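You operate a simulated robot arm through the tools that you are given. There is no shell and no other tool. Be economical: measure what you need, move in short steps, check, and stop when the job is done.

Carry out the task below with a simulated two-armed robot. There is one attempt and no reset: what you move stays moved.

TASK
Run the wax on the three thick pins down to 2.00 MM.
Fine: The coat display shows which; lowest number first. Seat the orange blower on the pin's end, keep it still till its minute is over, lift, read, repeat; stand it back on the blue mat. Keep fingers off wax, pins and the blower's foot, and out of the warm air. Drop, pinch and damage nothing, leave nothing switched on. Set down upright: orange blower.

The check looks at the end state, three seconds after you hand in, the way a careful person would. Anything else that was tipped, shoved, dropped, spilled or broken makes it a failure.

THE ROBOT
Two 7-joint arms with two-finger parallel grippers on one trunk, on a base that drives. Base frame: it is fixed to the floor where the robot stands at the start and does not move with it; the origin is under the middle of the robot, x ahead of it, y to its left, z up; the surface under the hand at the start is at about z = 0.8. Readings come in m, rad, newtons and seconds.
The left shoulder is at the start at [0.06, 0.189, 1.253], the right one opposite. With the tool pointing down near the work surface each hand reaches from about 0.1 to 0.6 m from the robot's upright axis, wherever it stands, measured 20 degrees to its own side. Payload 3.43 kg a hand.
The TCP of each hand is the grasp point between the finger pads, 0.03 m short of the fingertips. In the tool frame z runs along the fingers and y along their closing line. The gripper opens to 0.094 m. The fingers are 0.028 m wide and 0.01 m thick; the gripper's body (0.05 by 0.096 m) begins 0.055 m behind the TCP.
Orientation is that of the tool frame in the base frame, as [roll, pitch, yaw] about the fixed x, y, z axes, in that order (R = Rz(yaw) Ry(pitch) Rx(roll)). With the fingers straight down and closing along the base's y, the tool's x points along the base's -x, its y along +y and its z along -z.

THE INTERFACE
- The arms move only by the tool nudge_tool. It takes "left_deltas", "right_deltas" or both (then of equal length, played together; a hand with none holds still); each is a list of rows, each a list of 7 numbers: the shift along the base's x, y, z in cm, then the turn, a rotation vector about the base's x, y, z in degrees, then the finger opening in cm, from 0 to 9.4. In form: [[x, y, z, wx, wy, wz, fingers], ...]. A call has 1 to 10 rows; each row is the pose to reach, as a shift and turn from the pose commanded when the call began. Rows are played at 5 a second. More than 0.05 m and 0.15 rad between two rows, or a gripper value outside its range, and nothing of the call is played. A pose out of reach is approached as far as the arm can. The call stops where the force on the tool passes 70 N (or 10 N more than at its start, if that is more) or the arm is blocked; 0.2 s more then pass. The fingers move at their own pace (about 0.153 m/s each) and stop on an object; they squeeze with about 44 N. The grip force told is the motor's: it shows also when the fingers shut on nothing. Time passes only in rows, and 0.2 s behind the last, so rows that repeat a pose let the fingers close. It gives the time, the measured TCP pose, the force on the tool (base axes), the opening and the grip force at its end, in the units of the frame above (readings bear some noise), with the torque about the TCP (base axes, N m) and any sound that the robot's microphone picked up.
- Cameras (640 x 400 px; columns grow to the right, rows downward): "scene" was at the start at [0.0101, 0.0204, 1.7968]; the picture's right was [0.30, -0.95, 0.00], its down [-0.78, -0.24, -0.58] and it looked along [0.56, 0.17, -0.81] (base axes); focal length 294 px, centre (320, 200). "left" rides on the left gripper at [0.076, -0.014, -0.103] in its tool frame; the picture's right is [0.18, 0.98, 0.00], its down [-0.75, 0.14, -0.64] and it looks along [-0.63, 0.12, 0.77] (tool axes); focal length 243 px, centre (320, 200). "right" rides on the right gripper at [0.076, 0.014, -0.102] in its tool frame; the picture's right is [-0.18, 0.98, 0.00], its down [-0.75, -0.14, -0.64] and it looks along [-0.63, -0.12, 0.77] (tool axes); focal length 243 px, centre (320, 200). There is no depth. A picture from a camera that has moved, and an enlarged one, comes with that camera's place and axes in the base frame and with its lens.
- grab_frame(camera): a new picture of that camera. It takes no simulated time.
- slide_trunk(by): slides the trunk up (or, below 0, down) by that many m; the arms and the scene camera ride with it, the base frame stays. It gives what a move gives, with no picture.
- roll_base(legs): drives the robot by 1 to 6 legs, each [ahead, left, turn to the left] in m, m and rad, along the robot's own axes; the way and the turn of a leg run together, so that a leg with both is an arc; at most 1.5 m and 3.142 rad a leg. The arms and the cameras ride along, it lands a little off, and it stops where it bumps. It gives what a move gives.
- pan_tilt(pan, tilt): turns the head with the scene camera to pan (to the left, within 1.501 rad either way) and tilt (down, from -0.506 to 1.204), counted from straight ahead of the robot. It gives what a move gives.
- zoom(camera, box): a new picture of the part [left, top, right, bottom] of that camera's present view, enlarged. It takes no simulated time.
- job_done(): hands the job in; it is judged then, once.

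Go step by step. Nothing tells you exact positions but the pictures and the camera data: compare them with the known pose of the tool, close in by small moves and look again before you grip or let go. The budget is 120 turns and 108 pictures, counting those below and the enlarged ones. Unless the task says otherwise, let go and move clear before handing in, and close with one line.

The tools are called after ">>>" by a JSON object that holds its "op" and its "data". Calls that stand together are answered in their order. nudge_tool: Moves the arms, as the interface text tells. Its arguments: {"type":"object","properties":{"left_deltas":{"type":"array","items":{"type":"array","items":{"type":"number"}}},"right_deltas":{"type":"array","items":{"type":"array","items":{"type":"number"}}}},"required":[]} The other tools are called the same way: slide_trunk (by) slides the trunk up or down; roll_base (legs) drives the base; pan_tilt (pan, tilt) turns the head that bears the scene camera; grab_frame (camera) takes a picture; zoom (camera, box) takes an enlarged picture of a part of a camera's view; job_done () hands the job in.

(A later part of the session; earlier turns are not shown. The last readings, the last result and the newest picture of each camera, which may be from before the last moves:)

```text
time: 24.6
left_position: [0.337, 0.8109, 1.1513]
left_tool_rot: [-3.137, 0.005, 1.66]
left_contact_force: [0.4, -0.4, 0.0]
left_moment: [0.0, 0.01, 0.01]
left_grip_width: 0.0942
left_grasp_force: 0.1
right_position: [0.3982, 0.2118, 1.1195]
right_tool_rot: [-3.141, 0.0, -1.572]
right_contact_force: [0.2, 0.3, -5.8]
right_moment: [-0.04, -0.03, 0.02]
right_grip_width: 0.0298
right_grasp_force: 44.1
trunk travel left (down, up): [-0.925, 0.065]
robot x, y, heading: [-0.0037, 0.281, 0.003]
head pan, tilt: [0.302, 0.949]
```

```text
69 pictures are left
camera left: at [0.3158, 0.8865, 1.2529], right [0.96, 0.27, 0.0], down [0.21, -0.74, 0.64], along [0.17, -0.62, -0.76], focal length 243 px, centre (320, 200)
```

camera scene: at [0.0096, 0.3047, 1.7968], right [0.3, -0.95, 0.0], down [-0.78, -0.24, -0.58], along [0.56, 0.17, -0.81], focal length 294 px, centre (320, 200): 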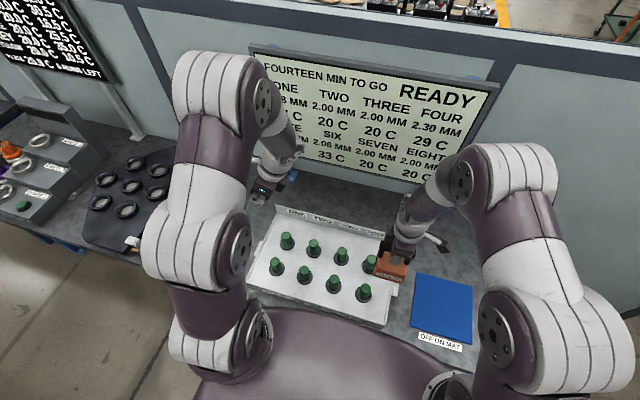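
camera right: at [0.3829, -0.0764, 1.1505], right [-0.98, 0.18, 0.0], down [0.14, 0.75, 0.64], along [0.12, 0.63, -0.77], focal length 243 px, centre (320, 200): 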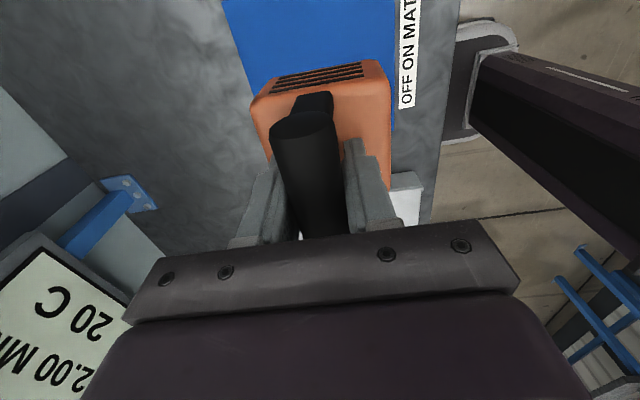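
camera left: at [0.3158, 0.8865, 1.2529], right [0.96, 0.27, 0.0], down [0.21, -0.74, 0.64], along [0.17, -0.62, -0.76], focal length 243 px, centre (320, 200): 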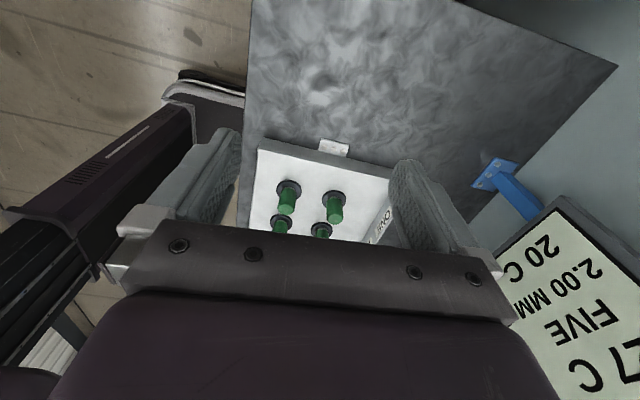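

>>> {"op": "nudge_tool", "data": {"left_deltas": [[0, 0, -1, -7.5, 0, 0, 9.4], [0, 0, -2, -15, 0, 0, 9.4], [0, 0, -4, -22.5, 0, 0, 9.4], [0, 0, -6, -30, 0, 0, 9.4], [0, 0, -8, -37.5, 0, 0, 9.4], [0, 0, -8, -45, 0, 0, 9.4]], "right_deltas": [[0.5, 3, 0, 0, 0, 0, 0], [1, 6, 0, 0, 0, 0, 0], [1.5, 9, 0, 0, 0, 0, 0], [2, 12, 0, 0, 0, 0, 0], [2.5, 15, 0, 0, 0, 0, 0], [3, 18, 0, 0, 0, 0, 0]]}}

>>> {"op": "grab_frame", "data": {"camera": "left"}}

>>> {"op": "grab_frame", "data": {"camera": "scene"}}

```text
time: 26.0
left_position: [0.2782, 0.6841, 1.0264]
left_tool_rot: [-3.076, 0.739, 1.691]
left_contact_force: [0.6, 0.4, -0.5]
left_moment: [0.03, -0.01, 0.01]
left_grip_width: 0.0942
left_grasp_force: 0.1
left hand out of reach, approached as far as the arm can: row 3, 4, 5, 6
right_position: [0.4277, 0.3905, 1.1186]
right_tool_rot: [3.138, -0.001, -1.57]
right_contact_force: [0.5, 0.4, -5.6]
right_moment: [-0.02, -0.03, 0.02]
right_grip_width: 0.0299
right_grasp_force: 43.6
trunk travel left (down, up): [-0.925, 0.065]
robot x, y, heading: [-0.0018, 0.2828, 0.001]
head pan, tilt: [0.302, 0.949]
```

```text
68 pictures are left
camera left: at [0.2552, 0.8079, 1.0512], right [0.96, 0.21, -0.17], down [0.2, -0.11, 0.97], along [0.18, -0.97, -0.15], focal length 243 px, centre (320, 200)
```

left: 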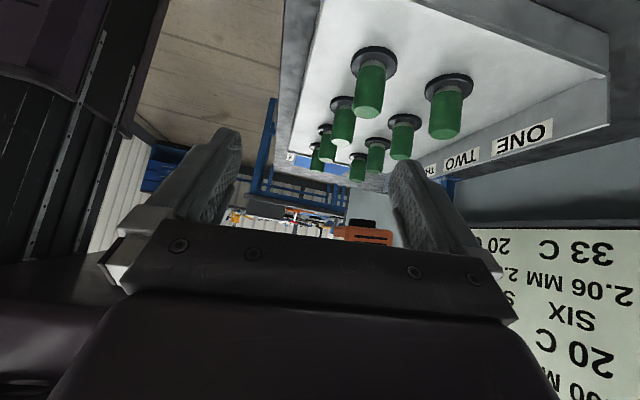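

```text
67 pictures are left
camera scene: at [0.0109, 0.3048, 1.7968], right [0.3, -0.95, 0.0], down [-0.78, -0.24, -0.58], along [0.55, 0.17, -0.81], focal length 294 px, centre (320, 200)
```

scene: 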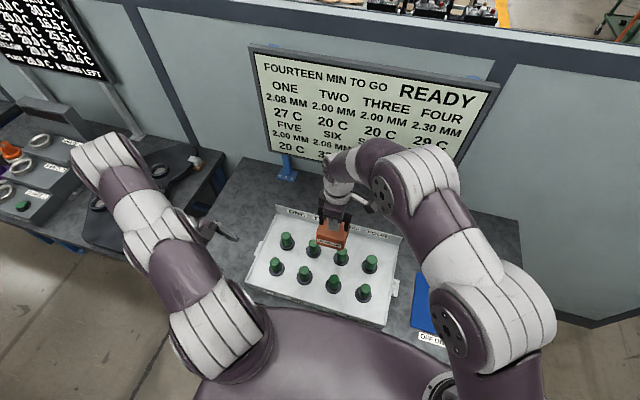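

The left camera gives an excellent (inverted) side view. I'll bring the blower above ONE, still clear of the pin.

>>> {"op": "nudge_tool", "data": {"right_deltas": [[0.2, 3, 0, 0, 0, 0, 0], [0.4, 6, 0, 0, 0, 0, 0], [0.6, 9, 0, 0, 0, 0, 0], [0.8, 12, 0, 0, 0, 0, 0], [1, 15, -1, 0, 0, 0, 0], [1, 16.7, -3, 0, 0, 0, 0], [1, 16.7, -4.5, 0, 0, 0, 0]]}}

>>> {"op": "grab_frame", "data": {"camera": "left"}}

>>> {"op": "zoom", "data": {"camera": "scene", "box": [220, 170, 400, 310]}}

```text
time: 27.6
left_position: [0.279, 0.6835, 1.0274]
left_tool_rot: [-3.072, 0.737, 1.691]
left_contact_force: [-0.1, 0.2, 0.1]
left_moment: [0.02, -0.03, 0.02]
left_grip_width: 0.094
left_grasp_force: 0.1
right_position: [0.4158, 0.5227, 1.0856]
right_tool_rot: [-3.141, -0.001, -1.57]
right_contact_force: [0.2, -0.5, -5.4]
right_moment: [0.01, -0.01, -0.01]
right_grip_width: 0.03
right_grasp_force: 43.4
right hand out of reach, approached as far as the arm can: row 4, 5, 6, 7
trunk travel left (down, up): [-0.925, 0.065]
robot x, y, heading: [-0.0004, 0.2846, -0.001]
head pan, tilt: [0.302, 0.949]
```

```text
66 pictures are left
camera left: at [0.2554, 0.8083, 1.0516], right [0.96, 0.21, -0.17], down [0.2, -0.11, 0.97], along [0.18, -0.97, -0.15], focal length 243 px, centre (320, 200)
```

left: 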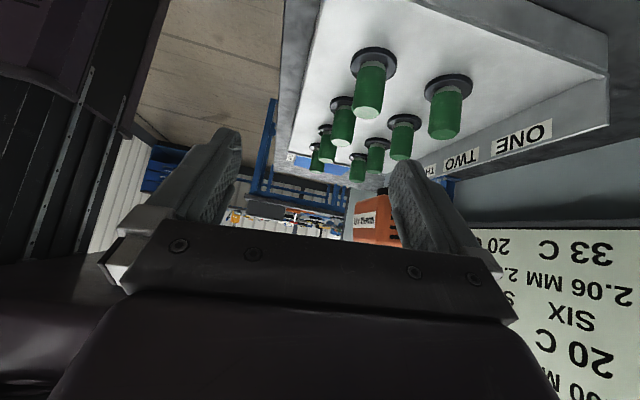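

```text
2.86 times, centred on (310, 240) of scene
camera zoom: at [0.0108, 0.3048, 1.7968], right [0.3, -0.95, 0.0], down [-0.78, -0.24, -0.58], along [0.55, 0.17, -0.81], focal length 839 px, centre (349, 86)
```

zoom: 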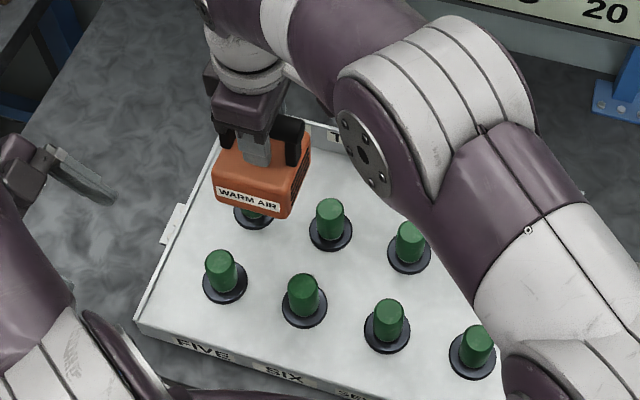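

The right hand is at its reach limit here. I'll draw back 12 cm and drive the base 12 cm left.

>>> {"op": "nudge_tool", "data": {"right_deltas": [[0, -3, 3, 0, 0, 0, 0], [0, -6, 3, 0, 0, 0, 0], [0, -9, 3, 0, 0, 0, 0], [0, -12, 3, 0, 0, 0, 0], [0, -14, 3, 0, 0, 0, 0]]}}

>>> {"op": "roll_base", "data": {"legs": [[0, 0.14, 0]]}}

>>> {"op": "grab_frame", "data": {"camera": "scene"}}

```text
time: 28.8
left_position: [0.2782, 0.684, 1.0283]
left_tool_rot: [-3.076, 0.734, 1.691]
left_contact_force: [-0.1, -0.6, -0.3]
left_moment: [-0.02, 0.0, -0.03]
left_grip_width: 0.0942
left_grasp_force: 0.1
right_position: [0.4189, 0.3798, 1.1165]
right_tool_rot: [3.14, 0.0, -1.569]
right_contact_force: [0.6, 0.0, -5.6]
right_moment: [-0.03, -0.02, 0.05]
right_grip_width: 0.03
right_grasp_force: 44.1
trunk travel left (down, up): [-0.925, 0.065]
robot x, y, heading: [-0.0, 0.2814, 0.006]
head pan, tilt: [0.302, 0.949]
```

```text
time: 30.1
left_position: [0.2774, 0.8228, 1.0287]
left_tool_rot: [-3.075, 0.734, 1.692]
left_contact_force: [0.2, -0.4, -0.5]
left_moment: [0.03, 0.01, -0.01]
left_grip_width: 0.094
left_grasp_force: 0.1
right_position: [0.4185, 0.5199, 1.1157]
right_tool_rot: [3.141, 0.001, -1.567]
right_contact_force: [-0.2, -0.7, -4.8]
right_moment: [-0.02, -0.07, 0.0]
right_grip_width: 0.03
right_grasp_force: 43.9
trunk travel left (down, up): [-0.925, 0.065]
robot x, y, heading: [0.0009, 0.428, 0.005]
head pan, tilt: [0.302, 0.949]
```

```text
64 pictures are left
camera scene: at [0.01, 0.4418, 1.7969], right [0.3, -0.95, 0.0], down [-0.78, -0.24, -0.58], along [0.55, 0.18, -0.81], focal length 294 px, centre (320, 200)
```

scene: 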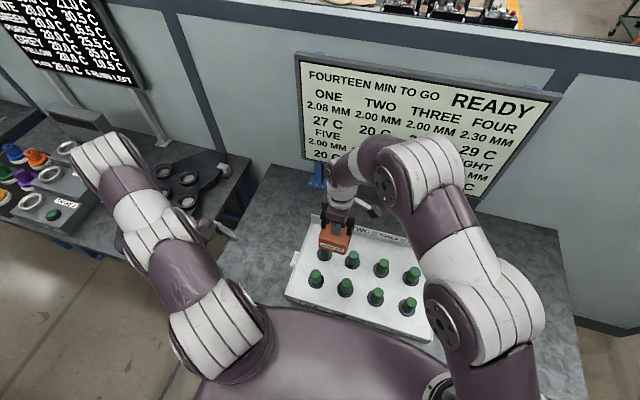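

>>> {"op": "nudge_tool", "data": {"right_deltas": [[1, 2, 0, 0, 0, 0, 0], [1.8, 3.8, -1, 0, 0, 0, 0], [1.8, 3.8, -2.5, 0, 0, 0, 0], [1.8, 3.8, -4, 0, 0, 0, 0], [1.8, 3.8, -5, 0, 0, 0, 0]]}}

>>> {"op": "zoom", "data": {"camera": "left", "box": [280, 60, 480, 240]}}

>>> {"op": "zoom", "data": {"camera": "scene", "box": [270, 180, 430, 310]}}

```text
time: 31.3
left_position: [0.2786, 0.8246, 1.027]
left_tool_rot: [-3.074, 0.736, 1.693]
left_contact_force: [0.3, -0.5, -0.1]
left_moment: [-0.02, 0.0, 0.0]
left_grip_width: 0.0942
left_grasp_force: 0.0
right_position: [0.4375, 0.5603, 1.0646]
right_tool_rot: [3.14, 0.0, -1.569]
right_contact_force: [-0.3, -0.1, -5.5]
right_moment: [-0.02, 0.0, -0.02]
right_grip_width: 0.0298
right_grasp_force: 44.1
trunk travel left (down, up): [-0.925, 0.065]
robot x, y, heading: [-0.0009, 0.4242, 0.002]
head pan, tilt: [0.302, 0.949]
```

```text
2.22 times, centred on (380, 150) of left
camera zoom: at [0.2539, 0.9493, 1.0519], right [0.96, 0.21, -0.17], down [0.2, -0.11, 0.97], along [0.19, -0.97, -0.15], focal length 539 px, centre (187, 311)
```

zoom: 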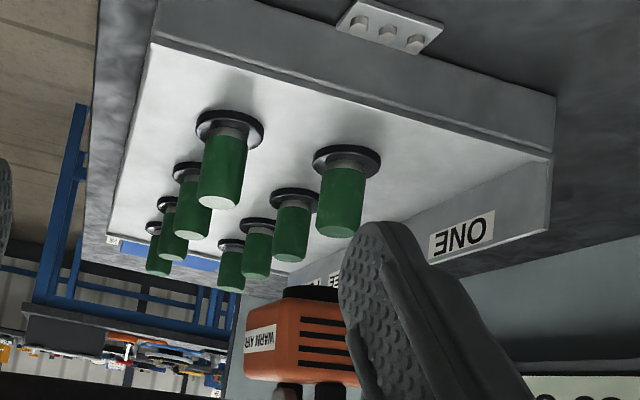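

```text
3.08 times, centred on (350, 245) of scene
camera zoom: at [0.0104, 0.445, 1.7968], right [0.3, -0.95, 0.0], down [-0.78, -0.24, -0.58], along [0.55, 0.17, -0.81], focal length 903 px, centre (228, 62)
```

zoom: 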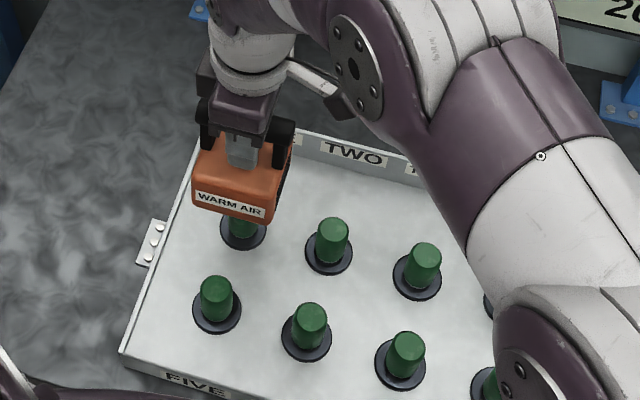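

The blower has a black foot beneath. The left finger blocks part of the view, so I'll shift the left hand forward in x.

>>> {"op": "nudge_tool", "data": {"left_deltas": [[2, 0, 0, 0, 0, 0, 9.4], [4, 0, 0, 0, 0, 0, 9.4], [6, 0, 0, 0, 0, 0, 9.4], [8, 0, 0, 0, 0, 0, 9.4]]}}

>>> {"op": "zoom", "data": {"camera": "left", "box": [230, 60, 430, 240]}}

```text
time: 32.3
left_position: [0.3315, 0.7978, 1.0215]
left_tool_rot: [-3.072, 0.736, 1.693]
left_contact_force: [0.1, -0.2, 1.3]
left_moment: [-0.03, 0.01, 0.04]
left_grip_width: 0.094
left_grasp_force: 0.0
left hand out of reach, approached as far as the arm can: row 1, 2, 3, 4
right_position: [0.4359, 0.5598, 1.0648]
right_tool_rot: [3.14, 0.001, -1.567]
right_contact_force: [-0.3, -0.5, -5.9]
right_moment: [-0.01, -0.02, -0.01]
right_grip_width: 0.0299
right_grasp_force: 43.9
trunk travel left (down, up): [-0.925, 0.065]
robot x, y, heading: [-0.0029, 0.422, 0.003]
head pan, tilt: [0.302, 0.949]
```

```text
2.22 times, centred on (330, 150) of left
camera zoom: at [0.3072, 0.9226, 1.0448], right [0.96, 0.21, -0.17], down [0.2, -0.11, 0.97], along [0.19, -0.97, -0.15], focal length 539 px, centre (298, 311)
```

zoom: 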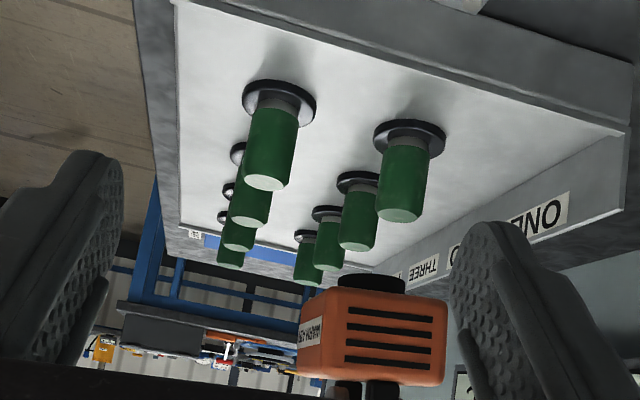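

The foot is a black disc about 6.5 cm wide, some 12 mm short of ONE in x. I'll correct and lower to about 2.5 cm above the pin, then recheck.

>>> {"op": "nudge_tool", "data": {"right_deltas": [[0.6, 0, 0, 0, 0, 0, 0], [1.2, 0, -1, 0, 0, 0, 0], [1.2, 0, -2, 0, 0, 0, 0], [1.2, 0, -3, 0, 0, 0, 0]]}}

>>> {"op": "zoom", "data": {"camera": "left", "box": [290, 90, 410, 230]}}

>>> {"op": "zoom", "data": {"camera": "scene", "box": [300, 210, 390, 300]}}

```text
time: 33.3
left_position: [0.3309, 0.7989, 1.0217]
left_tool_rot: [-3.073, 0.736, 1.693]
left_contact_force: [0.4, -0.6, 0.6]
left_moment: [0.01, -0.01, 0.03]
left_grip_width: 0.0938
left_grasp_force: 0.0
right_position: [0.449, 0.5592, 1.0348]
right_tool_rot: [-3.141, 0.0, -1.568]
right_contact_force: [-0.4, 0.2, -5.2]
right_moment: [-0.02, -0.04, 0.0]
right_grip_width: 0.0297
right_grasp_force: 43.9
trunk travel left (down, up): [-0.925, 0.065]
robot x, y, heading: [-0.0007, 0.4231, 0.001]
head pan, tilt: [0.302, 0.949]
```

```text
2.86 times, centred on (350, 160) of left
camera zoom: at [0.3069, 0.9229, 1.0448], right [0.96, 0.21, -0.17], down [0.2, -0.11, 0.97], along [0.19, -0.97, -0.15], focal length 693 px, centre (234, 314)
```

zoom: 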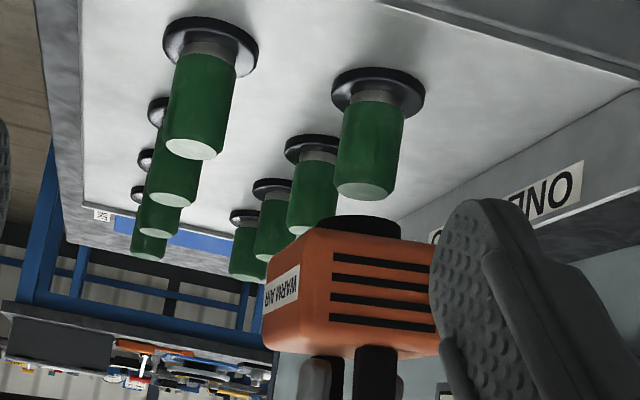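

```text
4.44 times, centred on (345, 255) of scene
camera zoom: at [0.0103, 0.4447, 1.7968], right [0.3, -0.95, 0.0], down [-0.78, -0.24, -0.58], along [0.55, 0.17, -0.81], focal length 1305 px, centre (209, -44)
```

zoom: 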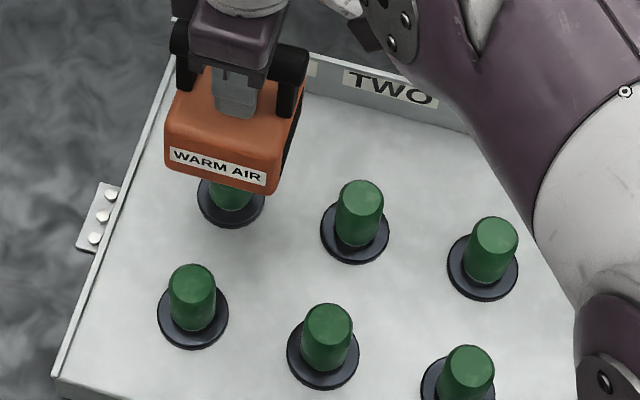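

The foot is aligned with ONE within about 2 mm both ways. I'll retract the left hand up and out of the vent line, and lower the blower most of the gap.

>>> {"op": "nudge_tool", "data": {"left_deltas": [[-1, 0, 3, 0, 0, 0, 9.4], [-2, 0, 6, 0, 0, 0, 9.4], [-3, 0, 9, 0, 0, 0, 9.4], [-5, 0, 12, 0, 0, 0, 9.4], [-7, 0, 15, 0, 0, 0, 9.4], [-9, 0, 18, 0, 0, 0, 9.4]], "right_deltas": [[0, 0, -0.4, 0, 0, 0, 0], [0, 0, -0.8, 0, 0, 0, 0], [0, 0, -1.2, 0, 0, 0, 0], [0, 0, -1.6, 0, 0, 0, 0], [0, 0, -2, 0, 0, 0, 0], [0, 0, -2.2, 0, 0, 0, 0]]}}

>>> {"op": "grab_frame", "data": {"camera": "left"}}

>>> {"op": "zoom", "data": {"camera": "scene", "box": [300, 210, 390, 300]}}

```text
time: 34.7
left_position: [0.2236, 0.7662, 1.1694]
left_tool_rot: [-3.076, 0.733, 1.693]
left_contact_force: [0.3, 0.0, -0.1]
left_moment: [-0.01, 0.01, -0.02]
left_grip_width: 0.0942
left_grasp_force: 0.1
left hand out of reach, approached as far as the arm can: row 2, 3, 4, 5, 6
right_position: [0.4466, 0.5581, 1.0154]
right_tool_rot: [-3.138, 0.003, -1.567]
right_contact_force: [-2.6, -3.6, 14.2]
right_moment: [-0.34, 0.08, 0.02]
right_grip_width: 0.0298
right_grasp_force: 43.6
trunk travel left (down, up): [-0.925, 0.065]
robot x, y, heading: [0.001, 0.4235, 0.001]
head pan, tilt: [0.302, 0.949]
```

```text
58 pictures are left
camera left: at [0.2, 0.8914, 1.1923], right [0.96, 0.21, -0.17], down [0.2, -0.11, 0.97], along [0.19, -0.97, -0.15], focal length 243 px, centre (320, 200)
```

left: 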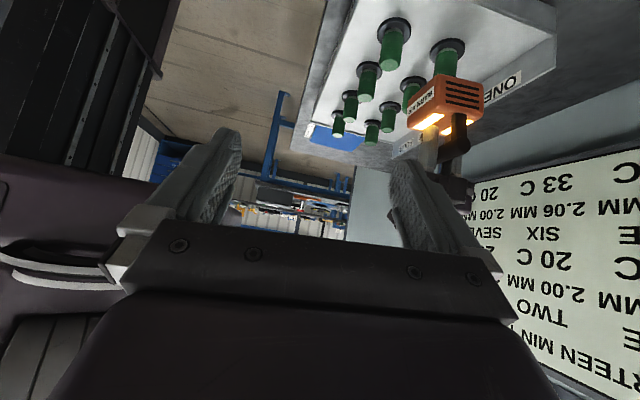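

```text
4.44 times, centred on (345, 255) of scene
camera zoom: at [0.0068, 0.4426, 1.7971], right [0.3, -0.95, 0.0], down [-0.78, -0.24, -0.58], along [0.56, 0.18, -0.81], focal length 1305 px, centre (209, -44)
```

zoom: 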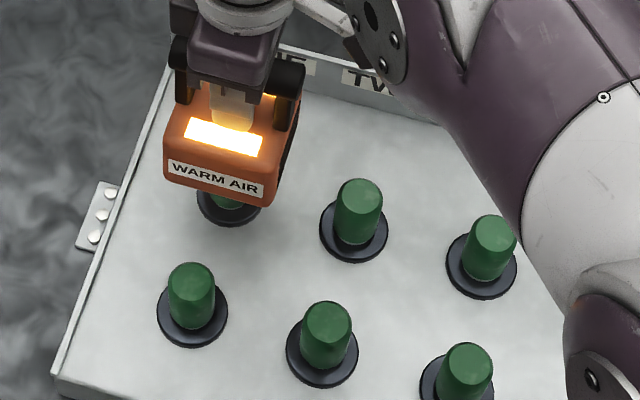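

The blower has switched on: its lamp glows and there's about 19 N of contact. I'll hold still and watch the display.

>>> {"op": "nudge_tool", "data": {"right_deltas": [[0, 0, 0, 0, 0, 0, 0], [0, 0, 0, 0, 0, 0, 0], [0, 0, 0, 0, 0, 0, 0]]}}

>>> {"op": "grab_frame", "data": {"camera": "scene"}}

```text
time: 35.5
left_position: [0.224, 0.7676, 1.1677]
left_tool_rot: [-3.08, 0.732, 1.692]
left_contact_force: [-0.4, -0.3, 0.0]
left_moment: [-0.01, 0.03, 0.01]
left_grip_width: 0.094
left_grasp_force: 0.1
right_position: [0.447, 0.5601, 1.0158]
right_tool_rot: [-3.137, 0.004, -1.568]
right_contact_force: [2.1, -3.8, 23.9]
right_moment: [-0.21, -0.42, -0.06]
right_grip_width: 0.0296
right_grasp_force: 44.0
trunk travel left (down, up): [-0.925, 0.065]
robot x, y, heading: [-0.0045, 0.4194, 0.002]
head pan, tilt: [0.302, 0.949]
```

```text
56 pictures are left
camera scene: at [0.0064, 0.4427, 1.797], right [0.3, -0.95, 0.0], down [-0.77, -0.24, -0.58], along [0.56, 0.18, -0.81], focal length 294 px, centre (320, 200)
```

scene: 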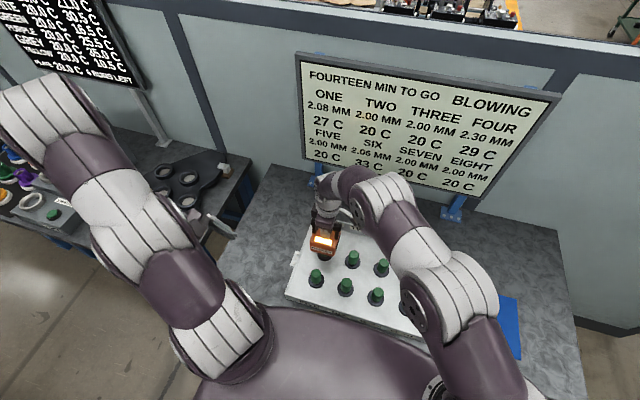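

The display says BLOWING. Holding still.

>>> {"op": "nudge_tool", "data": {"right_deltas": [[0, 0, 0, 0, 0, 0, 0], [0, 0, 0, 0, 0, 0, 0], [0, 0, 0, 0, 0, 0, 0], [0, 0, 0, 0, 0, 0, 0], [0, 0, 0, 0, 0, 0, 0], [0, 0, 0, 0, 0, 0, 0], [0, 0, 0, 0, 0, 0, 0], [0, 0, 0, 0, 0, 0, 0], [0, 0, 0, 0, 0, 0, 0], [0, 0, 0, 0, 0, 0, 0]]}}

>>> {"op": "zoom", "data": {"camera": "scene", "box": [280, 40, 580, 280]}}

```text
time: 37.7
left_position: [0.2227, 0.7682, 1.1674]
left_tool_rot: [-3.082, 0.734, 1.69]
left_contact_force: [-0.2, -0.3, -0.6]
left_moment: [0.03, 0.03, -0.01]
left_grip_width: 0.0942
left_grasp_force: 0.1
right_position: [0.4459, 0.5596, 1.0164]
right_tool_rot: [-3.137, 0.003, -1.567]
right_contact_force: [0.5, 1.0, 35.7]
right_moment: [0.35, -0.38, 0.01]
right_grip_width: 0.0299
right_grasp_force: 43.6
trunk travel left (down, up): [-0.925, 0.065]
robot x, y, heading: [-0.0006, 0.4238, 0.003]
head pan, tilt: [0.302, 0.949]
```

```text
1.67 times, centred on (430, 160) of scene
camera zoom: at [0.0044, 0.4435, 1.797], right [0.3, -0.95, 0.0], down [-0.77, -0.24, -0.58], along [0.56, 0.18, -0.81], focal length 489 px, centre (137, 267)
```

zoom: 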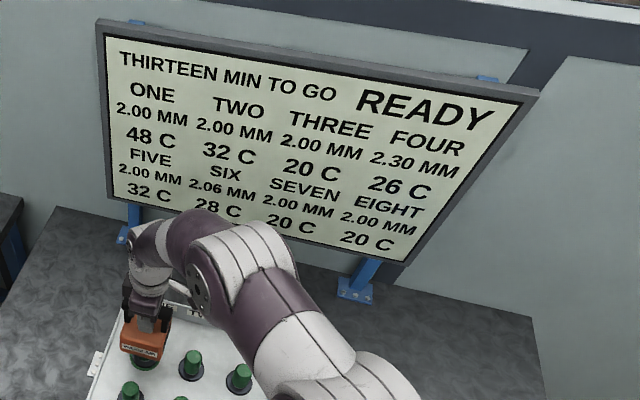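

ONE reads 2.00 MM and the display is READY again. Lifting straight up.

>>> {"op": "nudge_tool", "data": {"right_deltas": [[0, 0, 0.5, 0, 0, 0, 0], [0, 0, 1.5, 0, 0, 0, 0], [0, 0, 3, 0, 0, 0, 0], [0, 0, 4.5, 0, 0, 0, 0], [0, 0, 6, 0, 0, 0, 0], [0, 0, 7.5, 0, 0, 0, 0], [0, 0, 9, 0, 0, 0, 0]]}}

>>> {"op": "zoom", "data": {"camera": "scene", "box": [280, 40, 580, 320]}}

>>> {"op": "grab_frame", "data": {"camera": "right"}}

```text
time: 39.3
left_position: [0.2266, 0.7682, 1.1662]
left_tool_rot: [-3.076, 0.735, 1.692]
left_contact_force: [-0.1, 0.4, -0.3]
left_moment: [-0.01, -0.04, 0.04]
left_grip_width: 0.094
left_grasp_force: 0.0
right_position: [0.4463, 0.5601, 1.1043]
right_tool_rot: [3.14, -0.003, -1.569]
right_contact_force: [0.6, 0.4, -5.7]
right_moment: [-0.01, -0.04, 0.03]
right_grip_width: 0.0298
right_grasp_force: 44.1
trunk travel left (down, up): [-0.925, 0.065]
robot x, y, heading: [-0.0017, 0.4254, 0.004]
head pan, tilt: [0.302, 0.949]
```

```text
1.43 times, centred on (430, 180) of scene
camera zoom: at [0.01, 0.4449, 1.7968], right [0.3, -0.95, 0.0], down [-0.78, -0.24, -0.58], along [0.55, 0.17, -0.81], focal length 419 px, centre (163, 229)
```

zoom: 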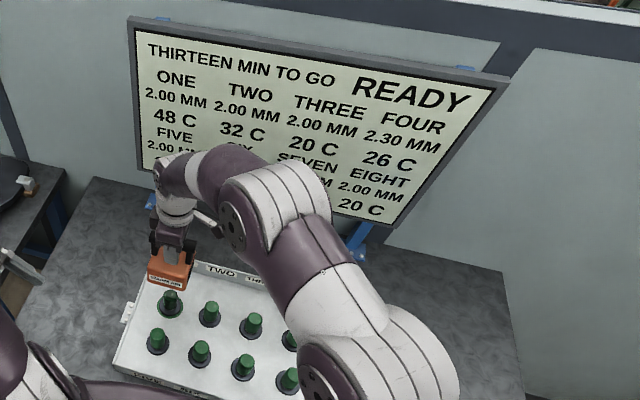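

```text
53 pictures are left
camera right: at [0.4333, 0.483, 1.2051], right [-0.98, 0.18, 0.0], down [0.14, 0.76, 0.64], along [0.11, 0.63, -0.77], focal length 243 px, centre (320, 200)
```

right: 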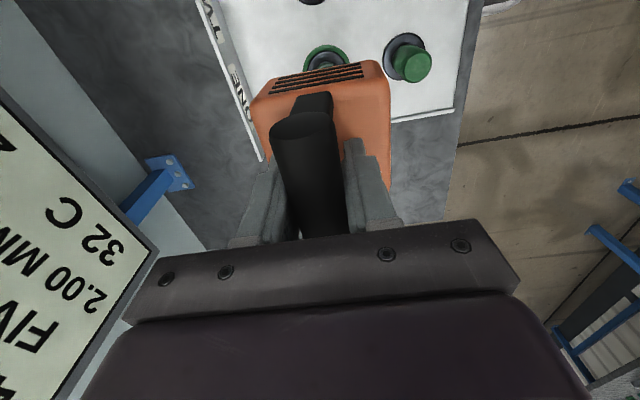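

The lamp is off and the wax on ONE has run. FOUR is next; I'll drive the base back right 14 cm, then move over FOUR.

>>> {"op": "roll_base", "data": {"legs": [[0, -0.14, 0]]}}

>>> {"op": "nudge_tool", "data": {"right_deltas": [[0, -3, 0, 0, 0, 0, 0], [0, -6, 0, 0, 0, 0, 0], [0, -9, 0, 0, 0, 0, 0], [0, -12, 0, 0, 0, 0, 0], [0, -14, 0, 0, 0, 0, 0], [0, -15.5, 0, 0, 0, 0, 0]]}}

>>> {"op": "grab_frame", "data": {"camera": "scene"}}

>>> {"op": "grab_frame", "data": {"camera": "left"}}

```text
time: 40.6
left_position: [0.2268, 0.6293, 1.1662]
left_tool_rot: [-3.074, 0.738, 1.694]
left_contact_force: [-0.1, 0.7, -0.3]
left_moment: [-0.03, 0.0, -0.01]
left_grip_width: 0.0941
left_grasp_force: 0.1
right_position: [0.4488, 0.4207, 1.1026]
right_tool_rot: [-3.141, -0.003, -1.565]
right_contact_force: [0.5, -0.1, -5.8]
right_moment: [-0.06, -0.02, -0.04]
right_grip_width: 0.03
right_grasp_force: 43.7
trunk travel left (down, up): [-0.925, 0.065]
robot x, y, heading: [0.0025, 0.2818, 0.005]
head pan, tilt: [0.302, 0.949]
```

```text
time: 42.0
left_position: [0.2268, 0.6252, 1.1664]
left_tool_rot: [-3.076, 0.736, 1.695]
left_contact_force: [0.5, -0.1, -0.4]
left_moment: [-0.04, 0.02, 0.0]
left_grip_width: 0.094
left_grasp_force: 0.1
right_position: [0.4489, 0.2632, 1.1033]
right_tool_rot: [-3.141, 0.002, -1.567]
right_contact_force: [0.7, -0.3, -5.2]
right_moment: [-0.06, -0.04, 0.0]
right_grip_width: 0.03
right_grasp_force: 43.7
trunk travel left (down, up): [-0.925, 0.065]
robot x, y, heading: [0.0018, 0.2803, 0.005]
head pan, tilt: [0.302, 0.949]
```

```text
52 pictures are left
camera scene: at [0.0106, 0.3016, 1.7968], right [0.3, -0.95, 0.0], down [-0.78, -0.25, -0.58], along [0.55, 0.18, -0.81], focal length 294 px, centre (320, 200)
```

scene: 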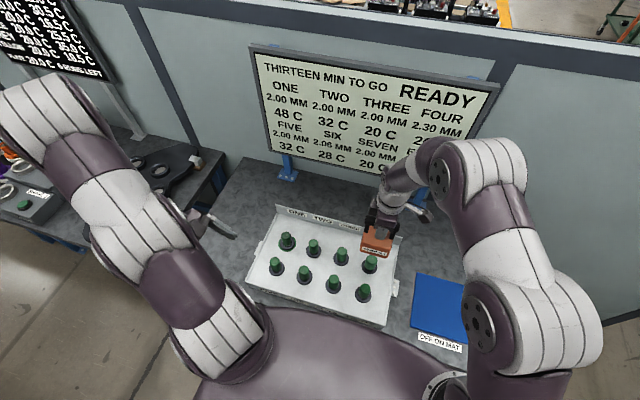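

```text
51 pictures are left
camera left: at [0.202, 0.7507, 1.1911], right [0.96, 0.21, -0.17], down [0.2, -0.11, 0.97], along [0.19, -0.97, -0.15], focal length 243 px, centre (320, 200)
```

left: 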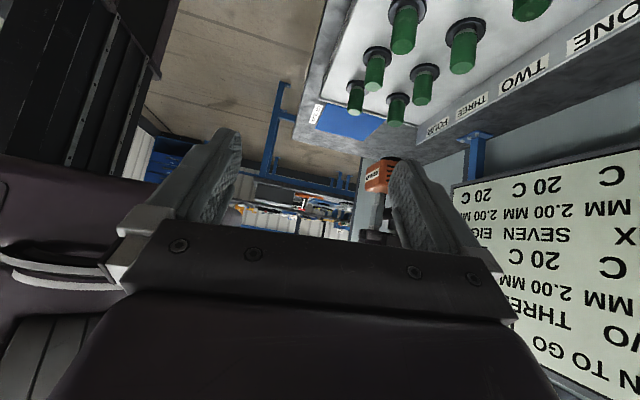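

I'll lower to a 3 cm hover and check alignment with both cameras.

>>> {"op": "nudge_tool", "data": {"right_deltas": [[0, 0, -1.5, 0, 0, 0, 0], [0, 0, -3, 0, 0, 0, 0], [0, 0, -4.5, 0, 0, 0, 0], [0, 0, -6, 0, 0, 0, 0], [0, 0, -6.5, 0, 0, 0, 0]]}}

>>> {"op": "zoom", "data": {"camera": "left", "box": [330, 60, 450, 200]}}

>>> {"op": "zoom", "data": {"camera": "scene", "box": [320, 210, 410, 310]}}

```text
time: 43.2
left_position: [0.2263, 0.6263, 1.1664]
left_tool_rot: [-3.075, 0.734, 1.695]
left_contact_force: [0.7, -0.5, 0.3]
left_moment: [-0.02, 0.0, -0.03]
left_grip_width: 0.094
left_grasp_force: 0.1
right_position: [0.4467, 0.2629, 1.0383]
right_tool_rot: [-3.141, 0.0, -1.565]
right_contact_force: [0.0, 0.3, -5.2]
right_moment: [0.0, -0.04, -0.01]
right_grip_width: 0.0301
right_grasp_force: 43.7
trunk travel left (down, up): [-0.925, 0.065]
robot x, y, heading: [0.0018, 0.2825, 0.008]
head pan, tilt: [0.302, 0.949]
```

```text
2.86 times, centred on (390, 130) of left
camera zoom: at [0.2021, 0.7511, 1.1909], right [0.96, 0.21, -0.17], down [0.2, -0.11, 0.97], along [0.19, -0.97, -0.15], focal length 693 px, centre (120, 400)
```

zoom: 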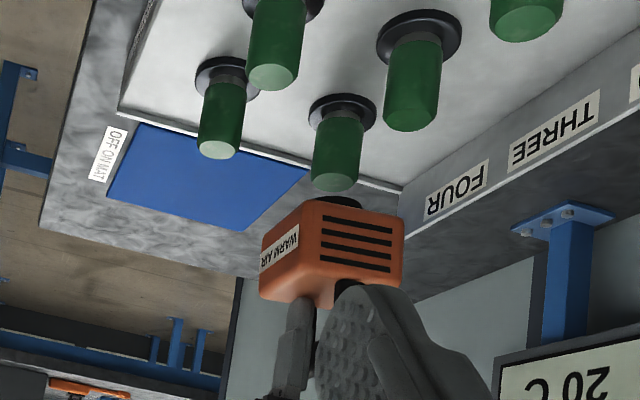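

```text
4.00 times, centred on (365, 260) of scene
camera zoom: at [0.0107, 0.3023, 1.7968], right [0.3, -0.95, 0.0], down [-0.78, -0.25, -0.58], along [0.55, 0.18, -0.81], focal length 1174 px, centre (140, -40)
```

zoom: 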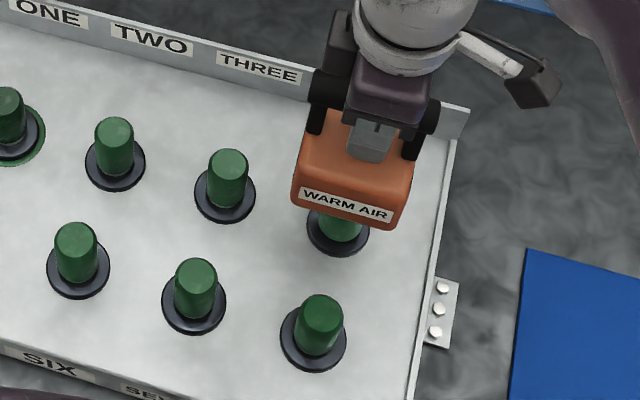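

Aligned apart from about −3 mm in x and +4 mm in y. I'll correct, then seat gently.

>>> {"op": "nudge_tool", "data": {"right_deltas": [[-0.3, 0.4, 0, 0, 0, 0, 0], [-0.3, 0.4, -0.5, 0, 0, 0, 0], [-0.3, 0.4, -1, 0, 0, 0, 0], [-0.3, 0.4, -1.5, 0, 0, 0, 0], [-0.3, 0.4, -1.9, 0, 0, 0, 0], [-0.3, 0.4, -2.2, 0, 0, 0, 0], [-0.3, 0.4, -2.35, 0, 0, 0, 0]]}}

>>> {"op": "zoom", "data": {"camera": "scene", "box": [240, 40, 510, 310]}}

```text
time: 44.8
left_position: [0.2269, 0.6273, 1.1663]
left_tool_rot: [-3.077, 0.735, 1.693]
left_contact_force: [-0.2, 0.4, -0.3]
left_moment: [0.01, -0.01, 0.02]
left_grip_width: 0.0941
left_grasp_force: 0.0
right_position: [0.4442, 0.2676, 1.0169]
right_tool_rot: [-3.141, 0.0, -1.567]
right_contact_force: [-1.9, -0.4, 5.2]
right_moment: [-0.06, 0.13, -0.01]
right_grip_width: 0.0301
right_grasp_force: 43.9
trunk travel left (down, up): [-0.925, 0.065]
robot x, y, heading: [0.0033, 0.2803, 0.006]
head pan, tilt: [0.302, 0.949]
```

```text
1.48 times, centred on (375, 175) of scene
camera zoom: at [0.0086, 0.3023, 1.797], right [0.3, -0.95, 0.0], down [-0.78, -0.25, -0.58], along [0.55, 0.18, -0.81], focal length 435 px, centre (238, 237)
```

zoom: 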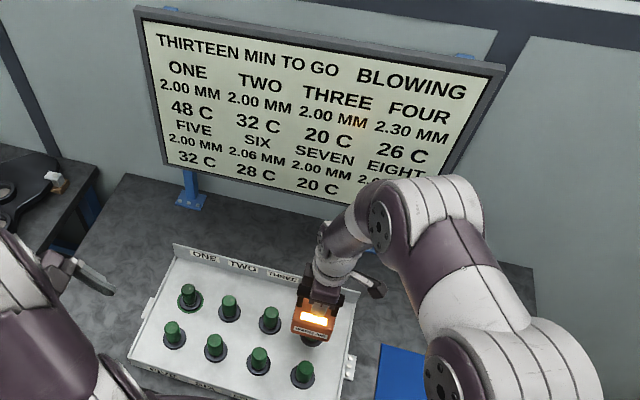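

Seated on FOUR with light contact, and it's BLOWING. Holding still.

>>> {"op": "nudge_tool", "data": {"right_deltas": [[0, 0, 0, 0, 0, 0, 0], [0, 0, 0, 0, 0, 0, 0], [0, 0, 0, 0, 0, 0, 0], [0, 0, 0, 0, 0, 0, 0], [0, 0, 0, 0, 0, 0, 0], [0, 0, 0, 0, 0, 0, 0], [0, 0, 0, 0, 0, 0, 0], [0, 0, 0, 0, 0, 0, 0], [0, 0, 0, 0, 0, 0, 0], [0, 0, 0, 0, 0, 0, 0]]}}

>>> {"op": "zoom", "data": {"camera": "scene", "box": [240, 40, 510, 310]}}

```text
time: 47.0
left_position: [0.224, 0.6267, 1.1672]
left_tool_rot: [-3.079, 0.735, 1.692]
left_contact_force: [-0.3, -0.2, -0.3]
left_moment: [0.02, 0.0, 0.04]
left_grip_width: 0.0941
left_grasp_force: 0.0
right_position: [0.4449, 0.2692, 1.0154]
right_tool_rot: [-3.139, 0.0, -1.566]
right_contact_force: [0.1, 0.3, 13.2]
right_moment: [-0.01, -0.3, -0.01]
right_grip_width: 0.0299
right_grasp_force: 44.1
trunk travel left (down, up): [-0.925, 0.065]
robot x, y, heading: [-0.0018, 0.2803, 0.005]
head pan, tilt: [0.302, 0.949]
```

```text
1.48 times, centred on (375, 175) of scene
camera zoom: at [0.0083, 0.3026, 1.7969], right [0.3, -0.95, 0.0], down [-0.77, -0.25, -0.58], along [0.56, 0.18, -0.81], focal length 435 px, centre (238, 237)
```

zoom: 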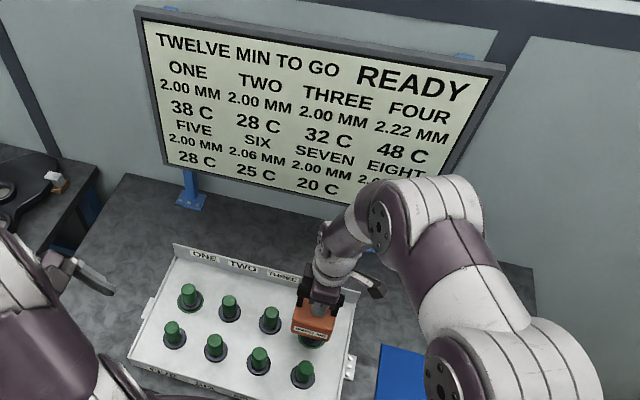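

FOUR fell to 2.22 (0.08 per minute). I'll lift, read, and repeat.

>>> {"op": "nudge_tool", "data": {"right_deltas": [[0, 0, 0.5, 0, 0, 0, 0], [0, 0, 1.5, 0, 0, 0, 0], [0, 0, 2.5, 0, 0, 0, 0], [0, 0, 3.5, 0, 0, 0, 0], [0, 0, 3.5, 0, 0, 0, 0], [0, 0, 3.5, 0, 0, 0, 0]]}}

>>> {"op": "zoom", "data": {"camera": "scene", "box": [240, 40, 510, 310]}}

```text
time: 48.4
left_position: [0.2281, 0.6248, 1.166]
left_tool_rot: [-3.075, 0.734, 1.694]
left_contact_force: [-0.2, -0.2, 0.4]
left_moment: [0.01, -0.01, 0.04]
left_grip_width: 0.0942
left_grasp_force: 0.0
right_position: [0.4449, 0.2678, 1.0503]
right_tool_rot: [3.141, 0.001, -1.567]
right_contact_force: [-0.1, 0.0, -5.3]
right_moment: [-0.03, -0.01, 0.03]
right_grip_width: 0.0298
right_grasp_force: 44.3
trunk travel left (down, up): [-0.925, 0.065]
robot x, y, heading: [-0.0012, 0.283, 0.006]
head pan, tilt: [0.302, 0.949]
```

```text
1.48 times, centred on (375, 175) of scene
camera zoom: at [0.0109, 0.3026, 1.7968], right [0.3, -0.95, 0.0], down [-0.78, -0.25, -0.58], along [0.55, 0.18, -0.81], focal length 435 px, centre (238, 237)
```

zoom: 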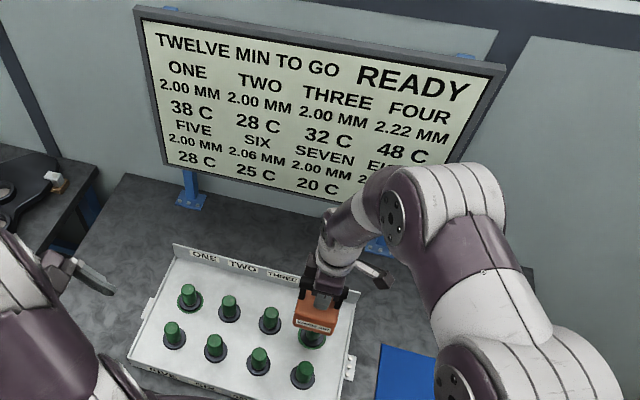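

>>> {"op": "nudge_tool", "data": {"right_deltas": [[0, 0, -1, 0, 0, 0, 0], [0, 0, -2, 0, 0, 0, 0], [0, 0, -2.7, 0, 0, 0, 0], [0, 0, -3.2, 0, 0, 0, 0], [0, 0, -3.5, 0, 0, 0, 0]]}}

>>> {"op": "zoom", "data": {"camera": "scene", "box": [240, 40, 510, 310]}}

```text
time: 49.6
left_position: [0.2258, 0.6256, 1.1678]
left_tool_rot: [-3.076, 0.736, 1.696]
left_contact_force: [0.3, -0.1, 0.4]
left_moment: [0.0, -0.01, -0.04]
left_grip_width: 0.094
left_grasp_force: 0.0
right_position: [0.4437, 0.2682, 1.0166]
right_tool_rot: [-3.141, 0.0, -1.566]
right_contact_force: [-0.1, 1.0, -0.2]
right_moment: [-0.05, -0.12, -0.04]
right_grip_width: 0.0298
right_grasp_force: 44.2
trunk travel left (down, up): [-0.925, 0.065]
robot x, y, heading: [-0.0001, 0.2798, 0.007]
head pan, tilt: [0.302, 0.949]
```

```text
1.48 times, centred on (375, 175) of scene
camera zoom: at [0.0092, 0.3021, 1.7969], right [0.3, -0.95, 0.0], down [-0.78, -0.25, -0.58], along [0.55, 0.18, -0.81], focal length 435 px, centre (238, 237)
```

zoom: 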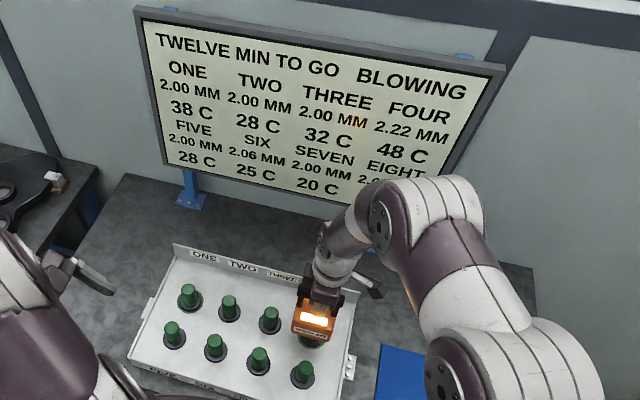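

BLOWING again on FOUR; holding still.

>>> {"op": "nudge_tool", "data": {"right_deltas": [[0, 0, 0, 0, 0, 0, 0], [0, 0, 0, 0, 0, 0, 0], [0, 0, 0, 0, 0, 0, 0], [0, 0, 0, 0, 0, 0, 0], [0, 0, 0, 0, 0, 0, 0], [0, 0, 0, 0, 0, 0, 0], [0, 0, 0, 0, 0, 0, 0], [0, 0, 0, 0, 0, 0, 0], [0, 0, 0, 0, 0, 0, 0], [0, 0, 0, 0, 0, 0, 0]]}}

>>> {"op": "zoom", "data": {"camera": "scene", "box": [240, 40, 510, 310]}}

```text
time: 51.8
left_position: [0.2256, 0.6266, 1.1677]
left_tool_rot: [-3.078, 0.733, 1.695]
left_contact_force: [0.2, -0.1, -0.4]
left_moment: [-0.02, 0.03, -0.01]
left_grip_width: 0.094
left_grasp_force: 0.0
right_position: [0.4438, 0.2683, 1.0162]
right_tool_rot: [3.141, -0.001, -1.565]
right_contact_force: [-0.4, -0.3, 6.8]
right_moment: [-0.03, -0.22, -0.02]
right_grip_width: 0.0296
right_grasp_force: 44.1
trunk travel left (down, up): [-0.925, 0.065]
robot x, y, heading: [-0.0008, 0.2797, 0.005]
head pan, tilt: [0.302, 0.949]
```

```text
1.48 times, centred on (375, 175) of scene
camera zoom: at [0.0092, 0.3025, 1.7969], right [0.3, -0.95, 0.0], down [-0.78, -0.25, -0.58], along [0.55, 0.18, -0.81], focal length 435 px, centre (238, 237)
```

zoom: 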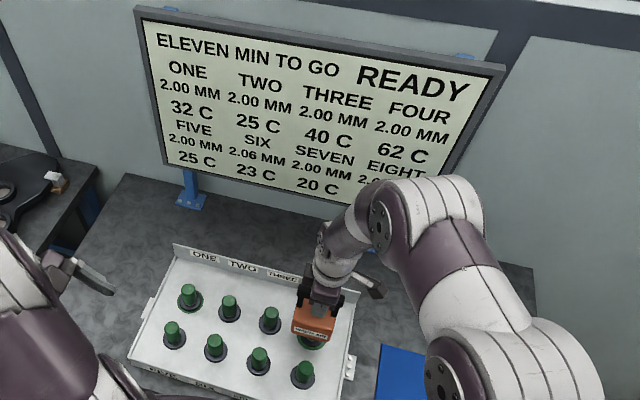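

FOUR reads 2.00. SIX is now at 23 C and should come down 0.06 in one minute. I'll lift and move above SIX.

>>> {"op": "nudge_tool", "data": {"right_deltas": [[0, 0, 0.5, 0, 0, 0, 0], [0, 0, 1.5, 0, 0, 0, 0], [0, 0, 3, 0, 0, 0, 0], [0, 0, 5, 0, 0, 0, 0], [0, 0, 7, 0, 0, 0, 0], [0, 0, 8.5, 0, 0, 0, 0]]}}

>>> {"op": "nudge_tool", "data": {"right_deltas": [[-1.5, 3, 0, 0, 0, 0, 0], [-3, 6, 0, 0, 0, 0, 0], [-4.5, 9, 0, 0, 0, 0, 0], [-6, 12, 0, 0, 0, 0, 0], [-7.5, 15, 0, 0, 0, 0, 0], [-9, 18, 0, 0, 0, 0, 0], [-9.5, 19.5, -1, 0, 0, 0, 0], [-9.5, 19.5, -3, 0, 0, 0, 0], [-9.5, 19.5, -5, 0, 0, 0, 0], [-9.5, 19.5, -6, 0, 0, 0, 0]]}}

>>> {"op": "grab_frame", "data": {"camera": "left"}}

>>> {"op": "zoom", "data": {"camera": "scene", "box": [250, 220, 350, 320]}}

```text
time: 53.2
left_position: [0.2254, 0.6274, 1.1662]
left_tool_rot: [-3.076, 0.736, 1.695]
left_contact_force: [0.6, 0.2, 0.2]
left_moment: [-0.01, 0.0, 0.0]
left_grip_width: 0.0941
left_grasp_force: 0.0
right_position: [0.4448, 0.2675, 1.1007]
right_tool_rot: [3.139, -0.001, -1.566]
right_contact_force: [-0.6, -0.3, -5.2]
right_moment: [-0.03, -0.02, 0.0]
right_grip_width: 0.0298
right_grasp_force: 44.4
trunk travel left (down, up): [-0.925, 0.065]
robot x, y, heading: [0.0015, 0.2837, 0.011]
head pan, tilt: [0.302, 0.949]
```

```text
time: 55.4
left_position: [0.2265, 0.6273, 1.1677]
left_tool_rot: [-3.078, 0.736, 1.694]
left_contact_force: [0.6, 0.6, 0.1]
left_moment: [0.03, -0.04, 0.01]
left_grip_width: 0.094
left_grasp_force: 0.0
right_position: [0.3516, 0.4639, 1.0405]
right_tool_rot: [-3.141, -0.002, -1.566]
right_contact_force: [-0.4, 0.3, -5.5]
right_moment: [0.0, -0.02, -0.03]
right_grip_width: 0.0299
right_grasp_force: 43.9
trunk travel left (down, up): [-0.925, 0.065]
robot x, y, heading: [-0.002, 0.2827, 0.003]
head pan, tilt: [0.302, 0.949]
```

```text
43 pictures are left
camera left: at [0.202, 0.7517, 1.1907], right [0.96, 0.21, -0.17], down [0.2, -0.11, 0.97], along [0.19, -0.97, -0.15], focal length 243 px, centre (320, 200)
```

left: 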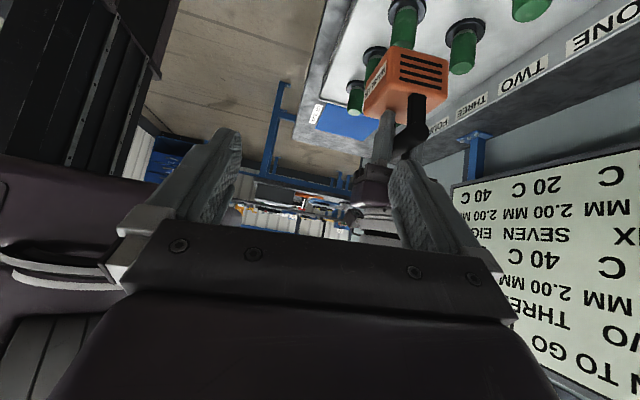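

```text
4.00 times, centred on (300, 270) of scene
camera zoom: at [0.0106, 0.3031, 1.7968], right [0.3, -0.95, 0.0], down [-0.78, -0.25, -0.58], along [0.55, 0.18, -0.81], focal length 1174 px, centre (400, -80)
```

zoom: 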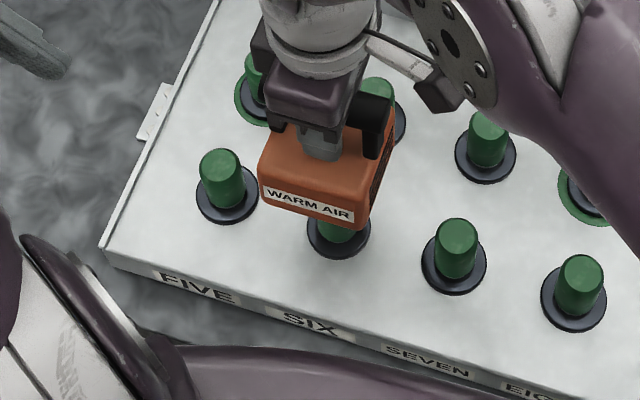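

I'll enlarge the left view to verify x alignment over SIX.

>>> {"op": "zoom", "data": {"camera": "left", "box": [340, 0, 480, 130]}}

```text
3.08 times, centred on (410, 65) of left
camera zoom: at [0.202, 0.7517, 1.1907], right [0.96, 0.21, -0.17], down [0.2, -0.11, 0.97], along [0.19, -0.97, -0.15], focal length 746 px, centre (43, 615)
```

zoom: 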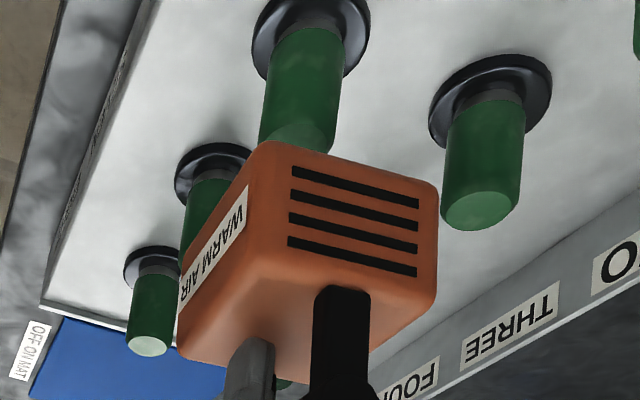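

Both cameras suggest about 5 mm toward −x. I'll correct, then seat gently on SIX.

>>> {"op": "nudge_tool", "data": {"right_deltas": [[-0.5, 0, 0, 0, 0, 0, 0], [-0.5, 0, -0.7, 0, 0, 0, 0], [-0.5, 0, -1.3, 0, 0, 0, 0]]}}

>>> {"op": "zoom", "data": {"camera": "scene", "box": [250, 220, 350, 320]}}

>>> {"op": "zoom", "data": {"camera": "left", "box": [340, 0, 480, 130]}}

```text
time: 56.2
left_position: [0.2269, 0.6276, 1.1659]
left_tool_rot: [-3.075, 0.735, 1.695]
left_contact_force: [-0.2, 0.0, -0.1]
left_moment: [0.01, -0.02, 0.0]
left_grip_width: 0.094
left_grasp_force: 0.1
right_position: [0.3455, 0.4631, 1.027]
right_tool_rot: [-3.14, 0.002, -1.565]
right_contact_force: [0.3, -0.2, -6.0]
right_moment: [-0.06, -0.04, -0.03]
right_grip_width: 0.03
right_grasp_force: 43.2
trunk travel left (down, up): [-0.925, 0.065]
robot x, y, heading: [-0.0003, 0.2817, 0.005]
head pan, tilt: [0.302, 0.949]
```

```text
4.00 times, centred on (300, 270) of scene
camera zoom: at [0.0108, 0.3029, 1.7968], right [0.3, -0.95, 0.0], down [-0.78, -0.25, -0.58], along [0.55, 0.18, -0.81], focal length 1174 px, centre (400, -80)
```

zoom: 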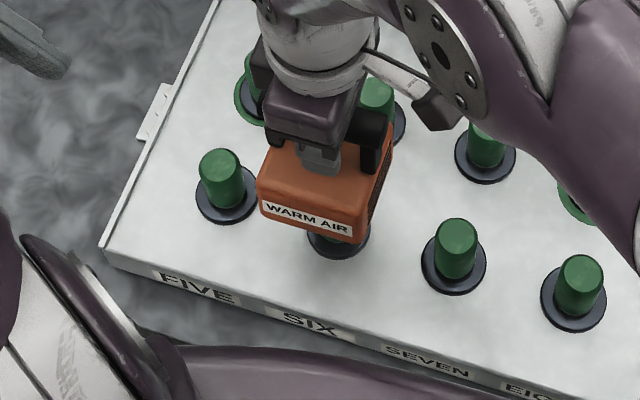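

```text
3.08 times, centred on (410, 65) of left
camera zoom: at [0.2022, 0.7515, 1.1907], right [0.96, 0.21, -0.17], down [0.2, -0.11, 0.97], along [0.19, -0.97, -0.15], focal length 746 px, centre (43, 615)
```

zoom: 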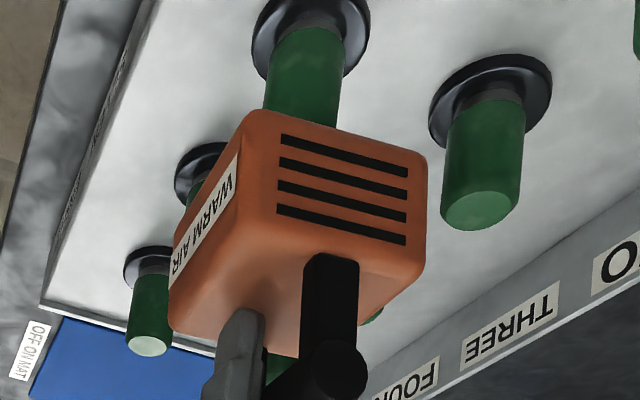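

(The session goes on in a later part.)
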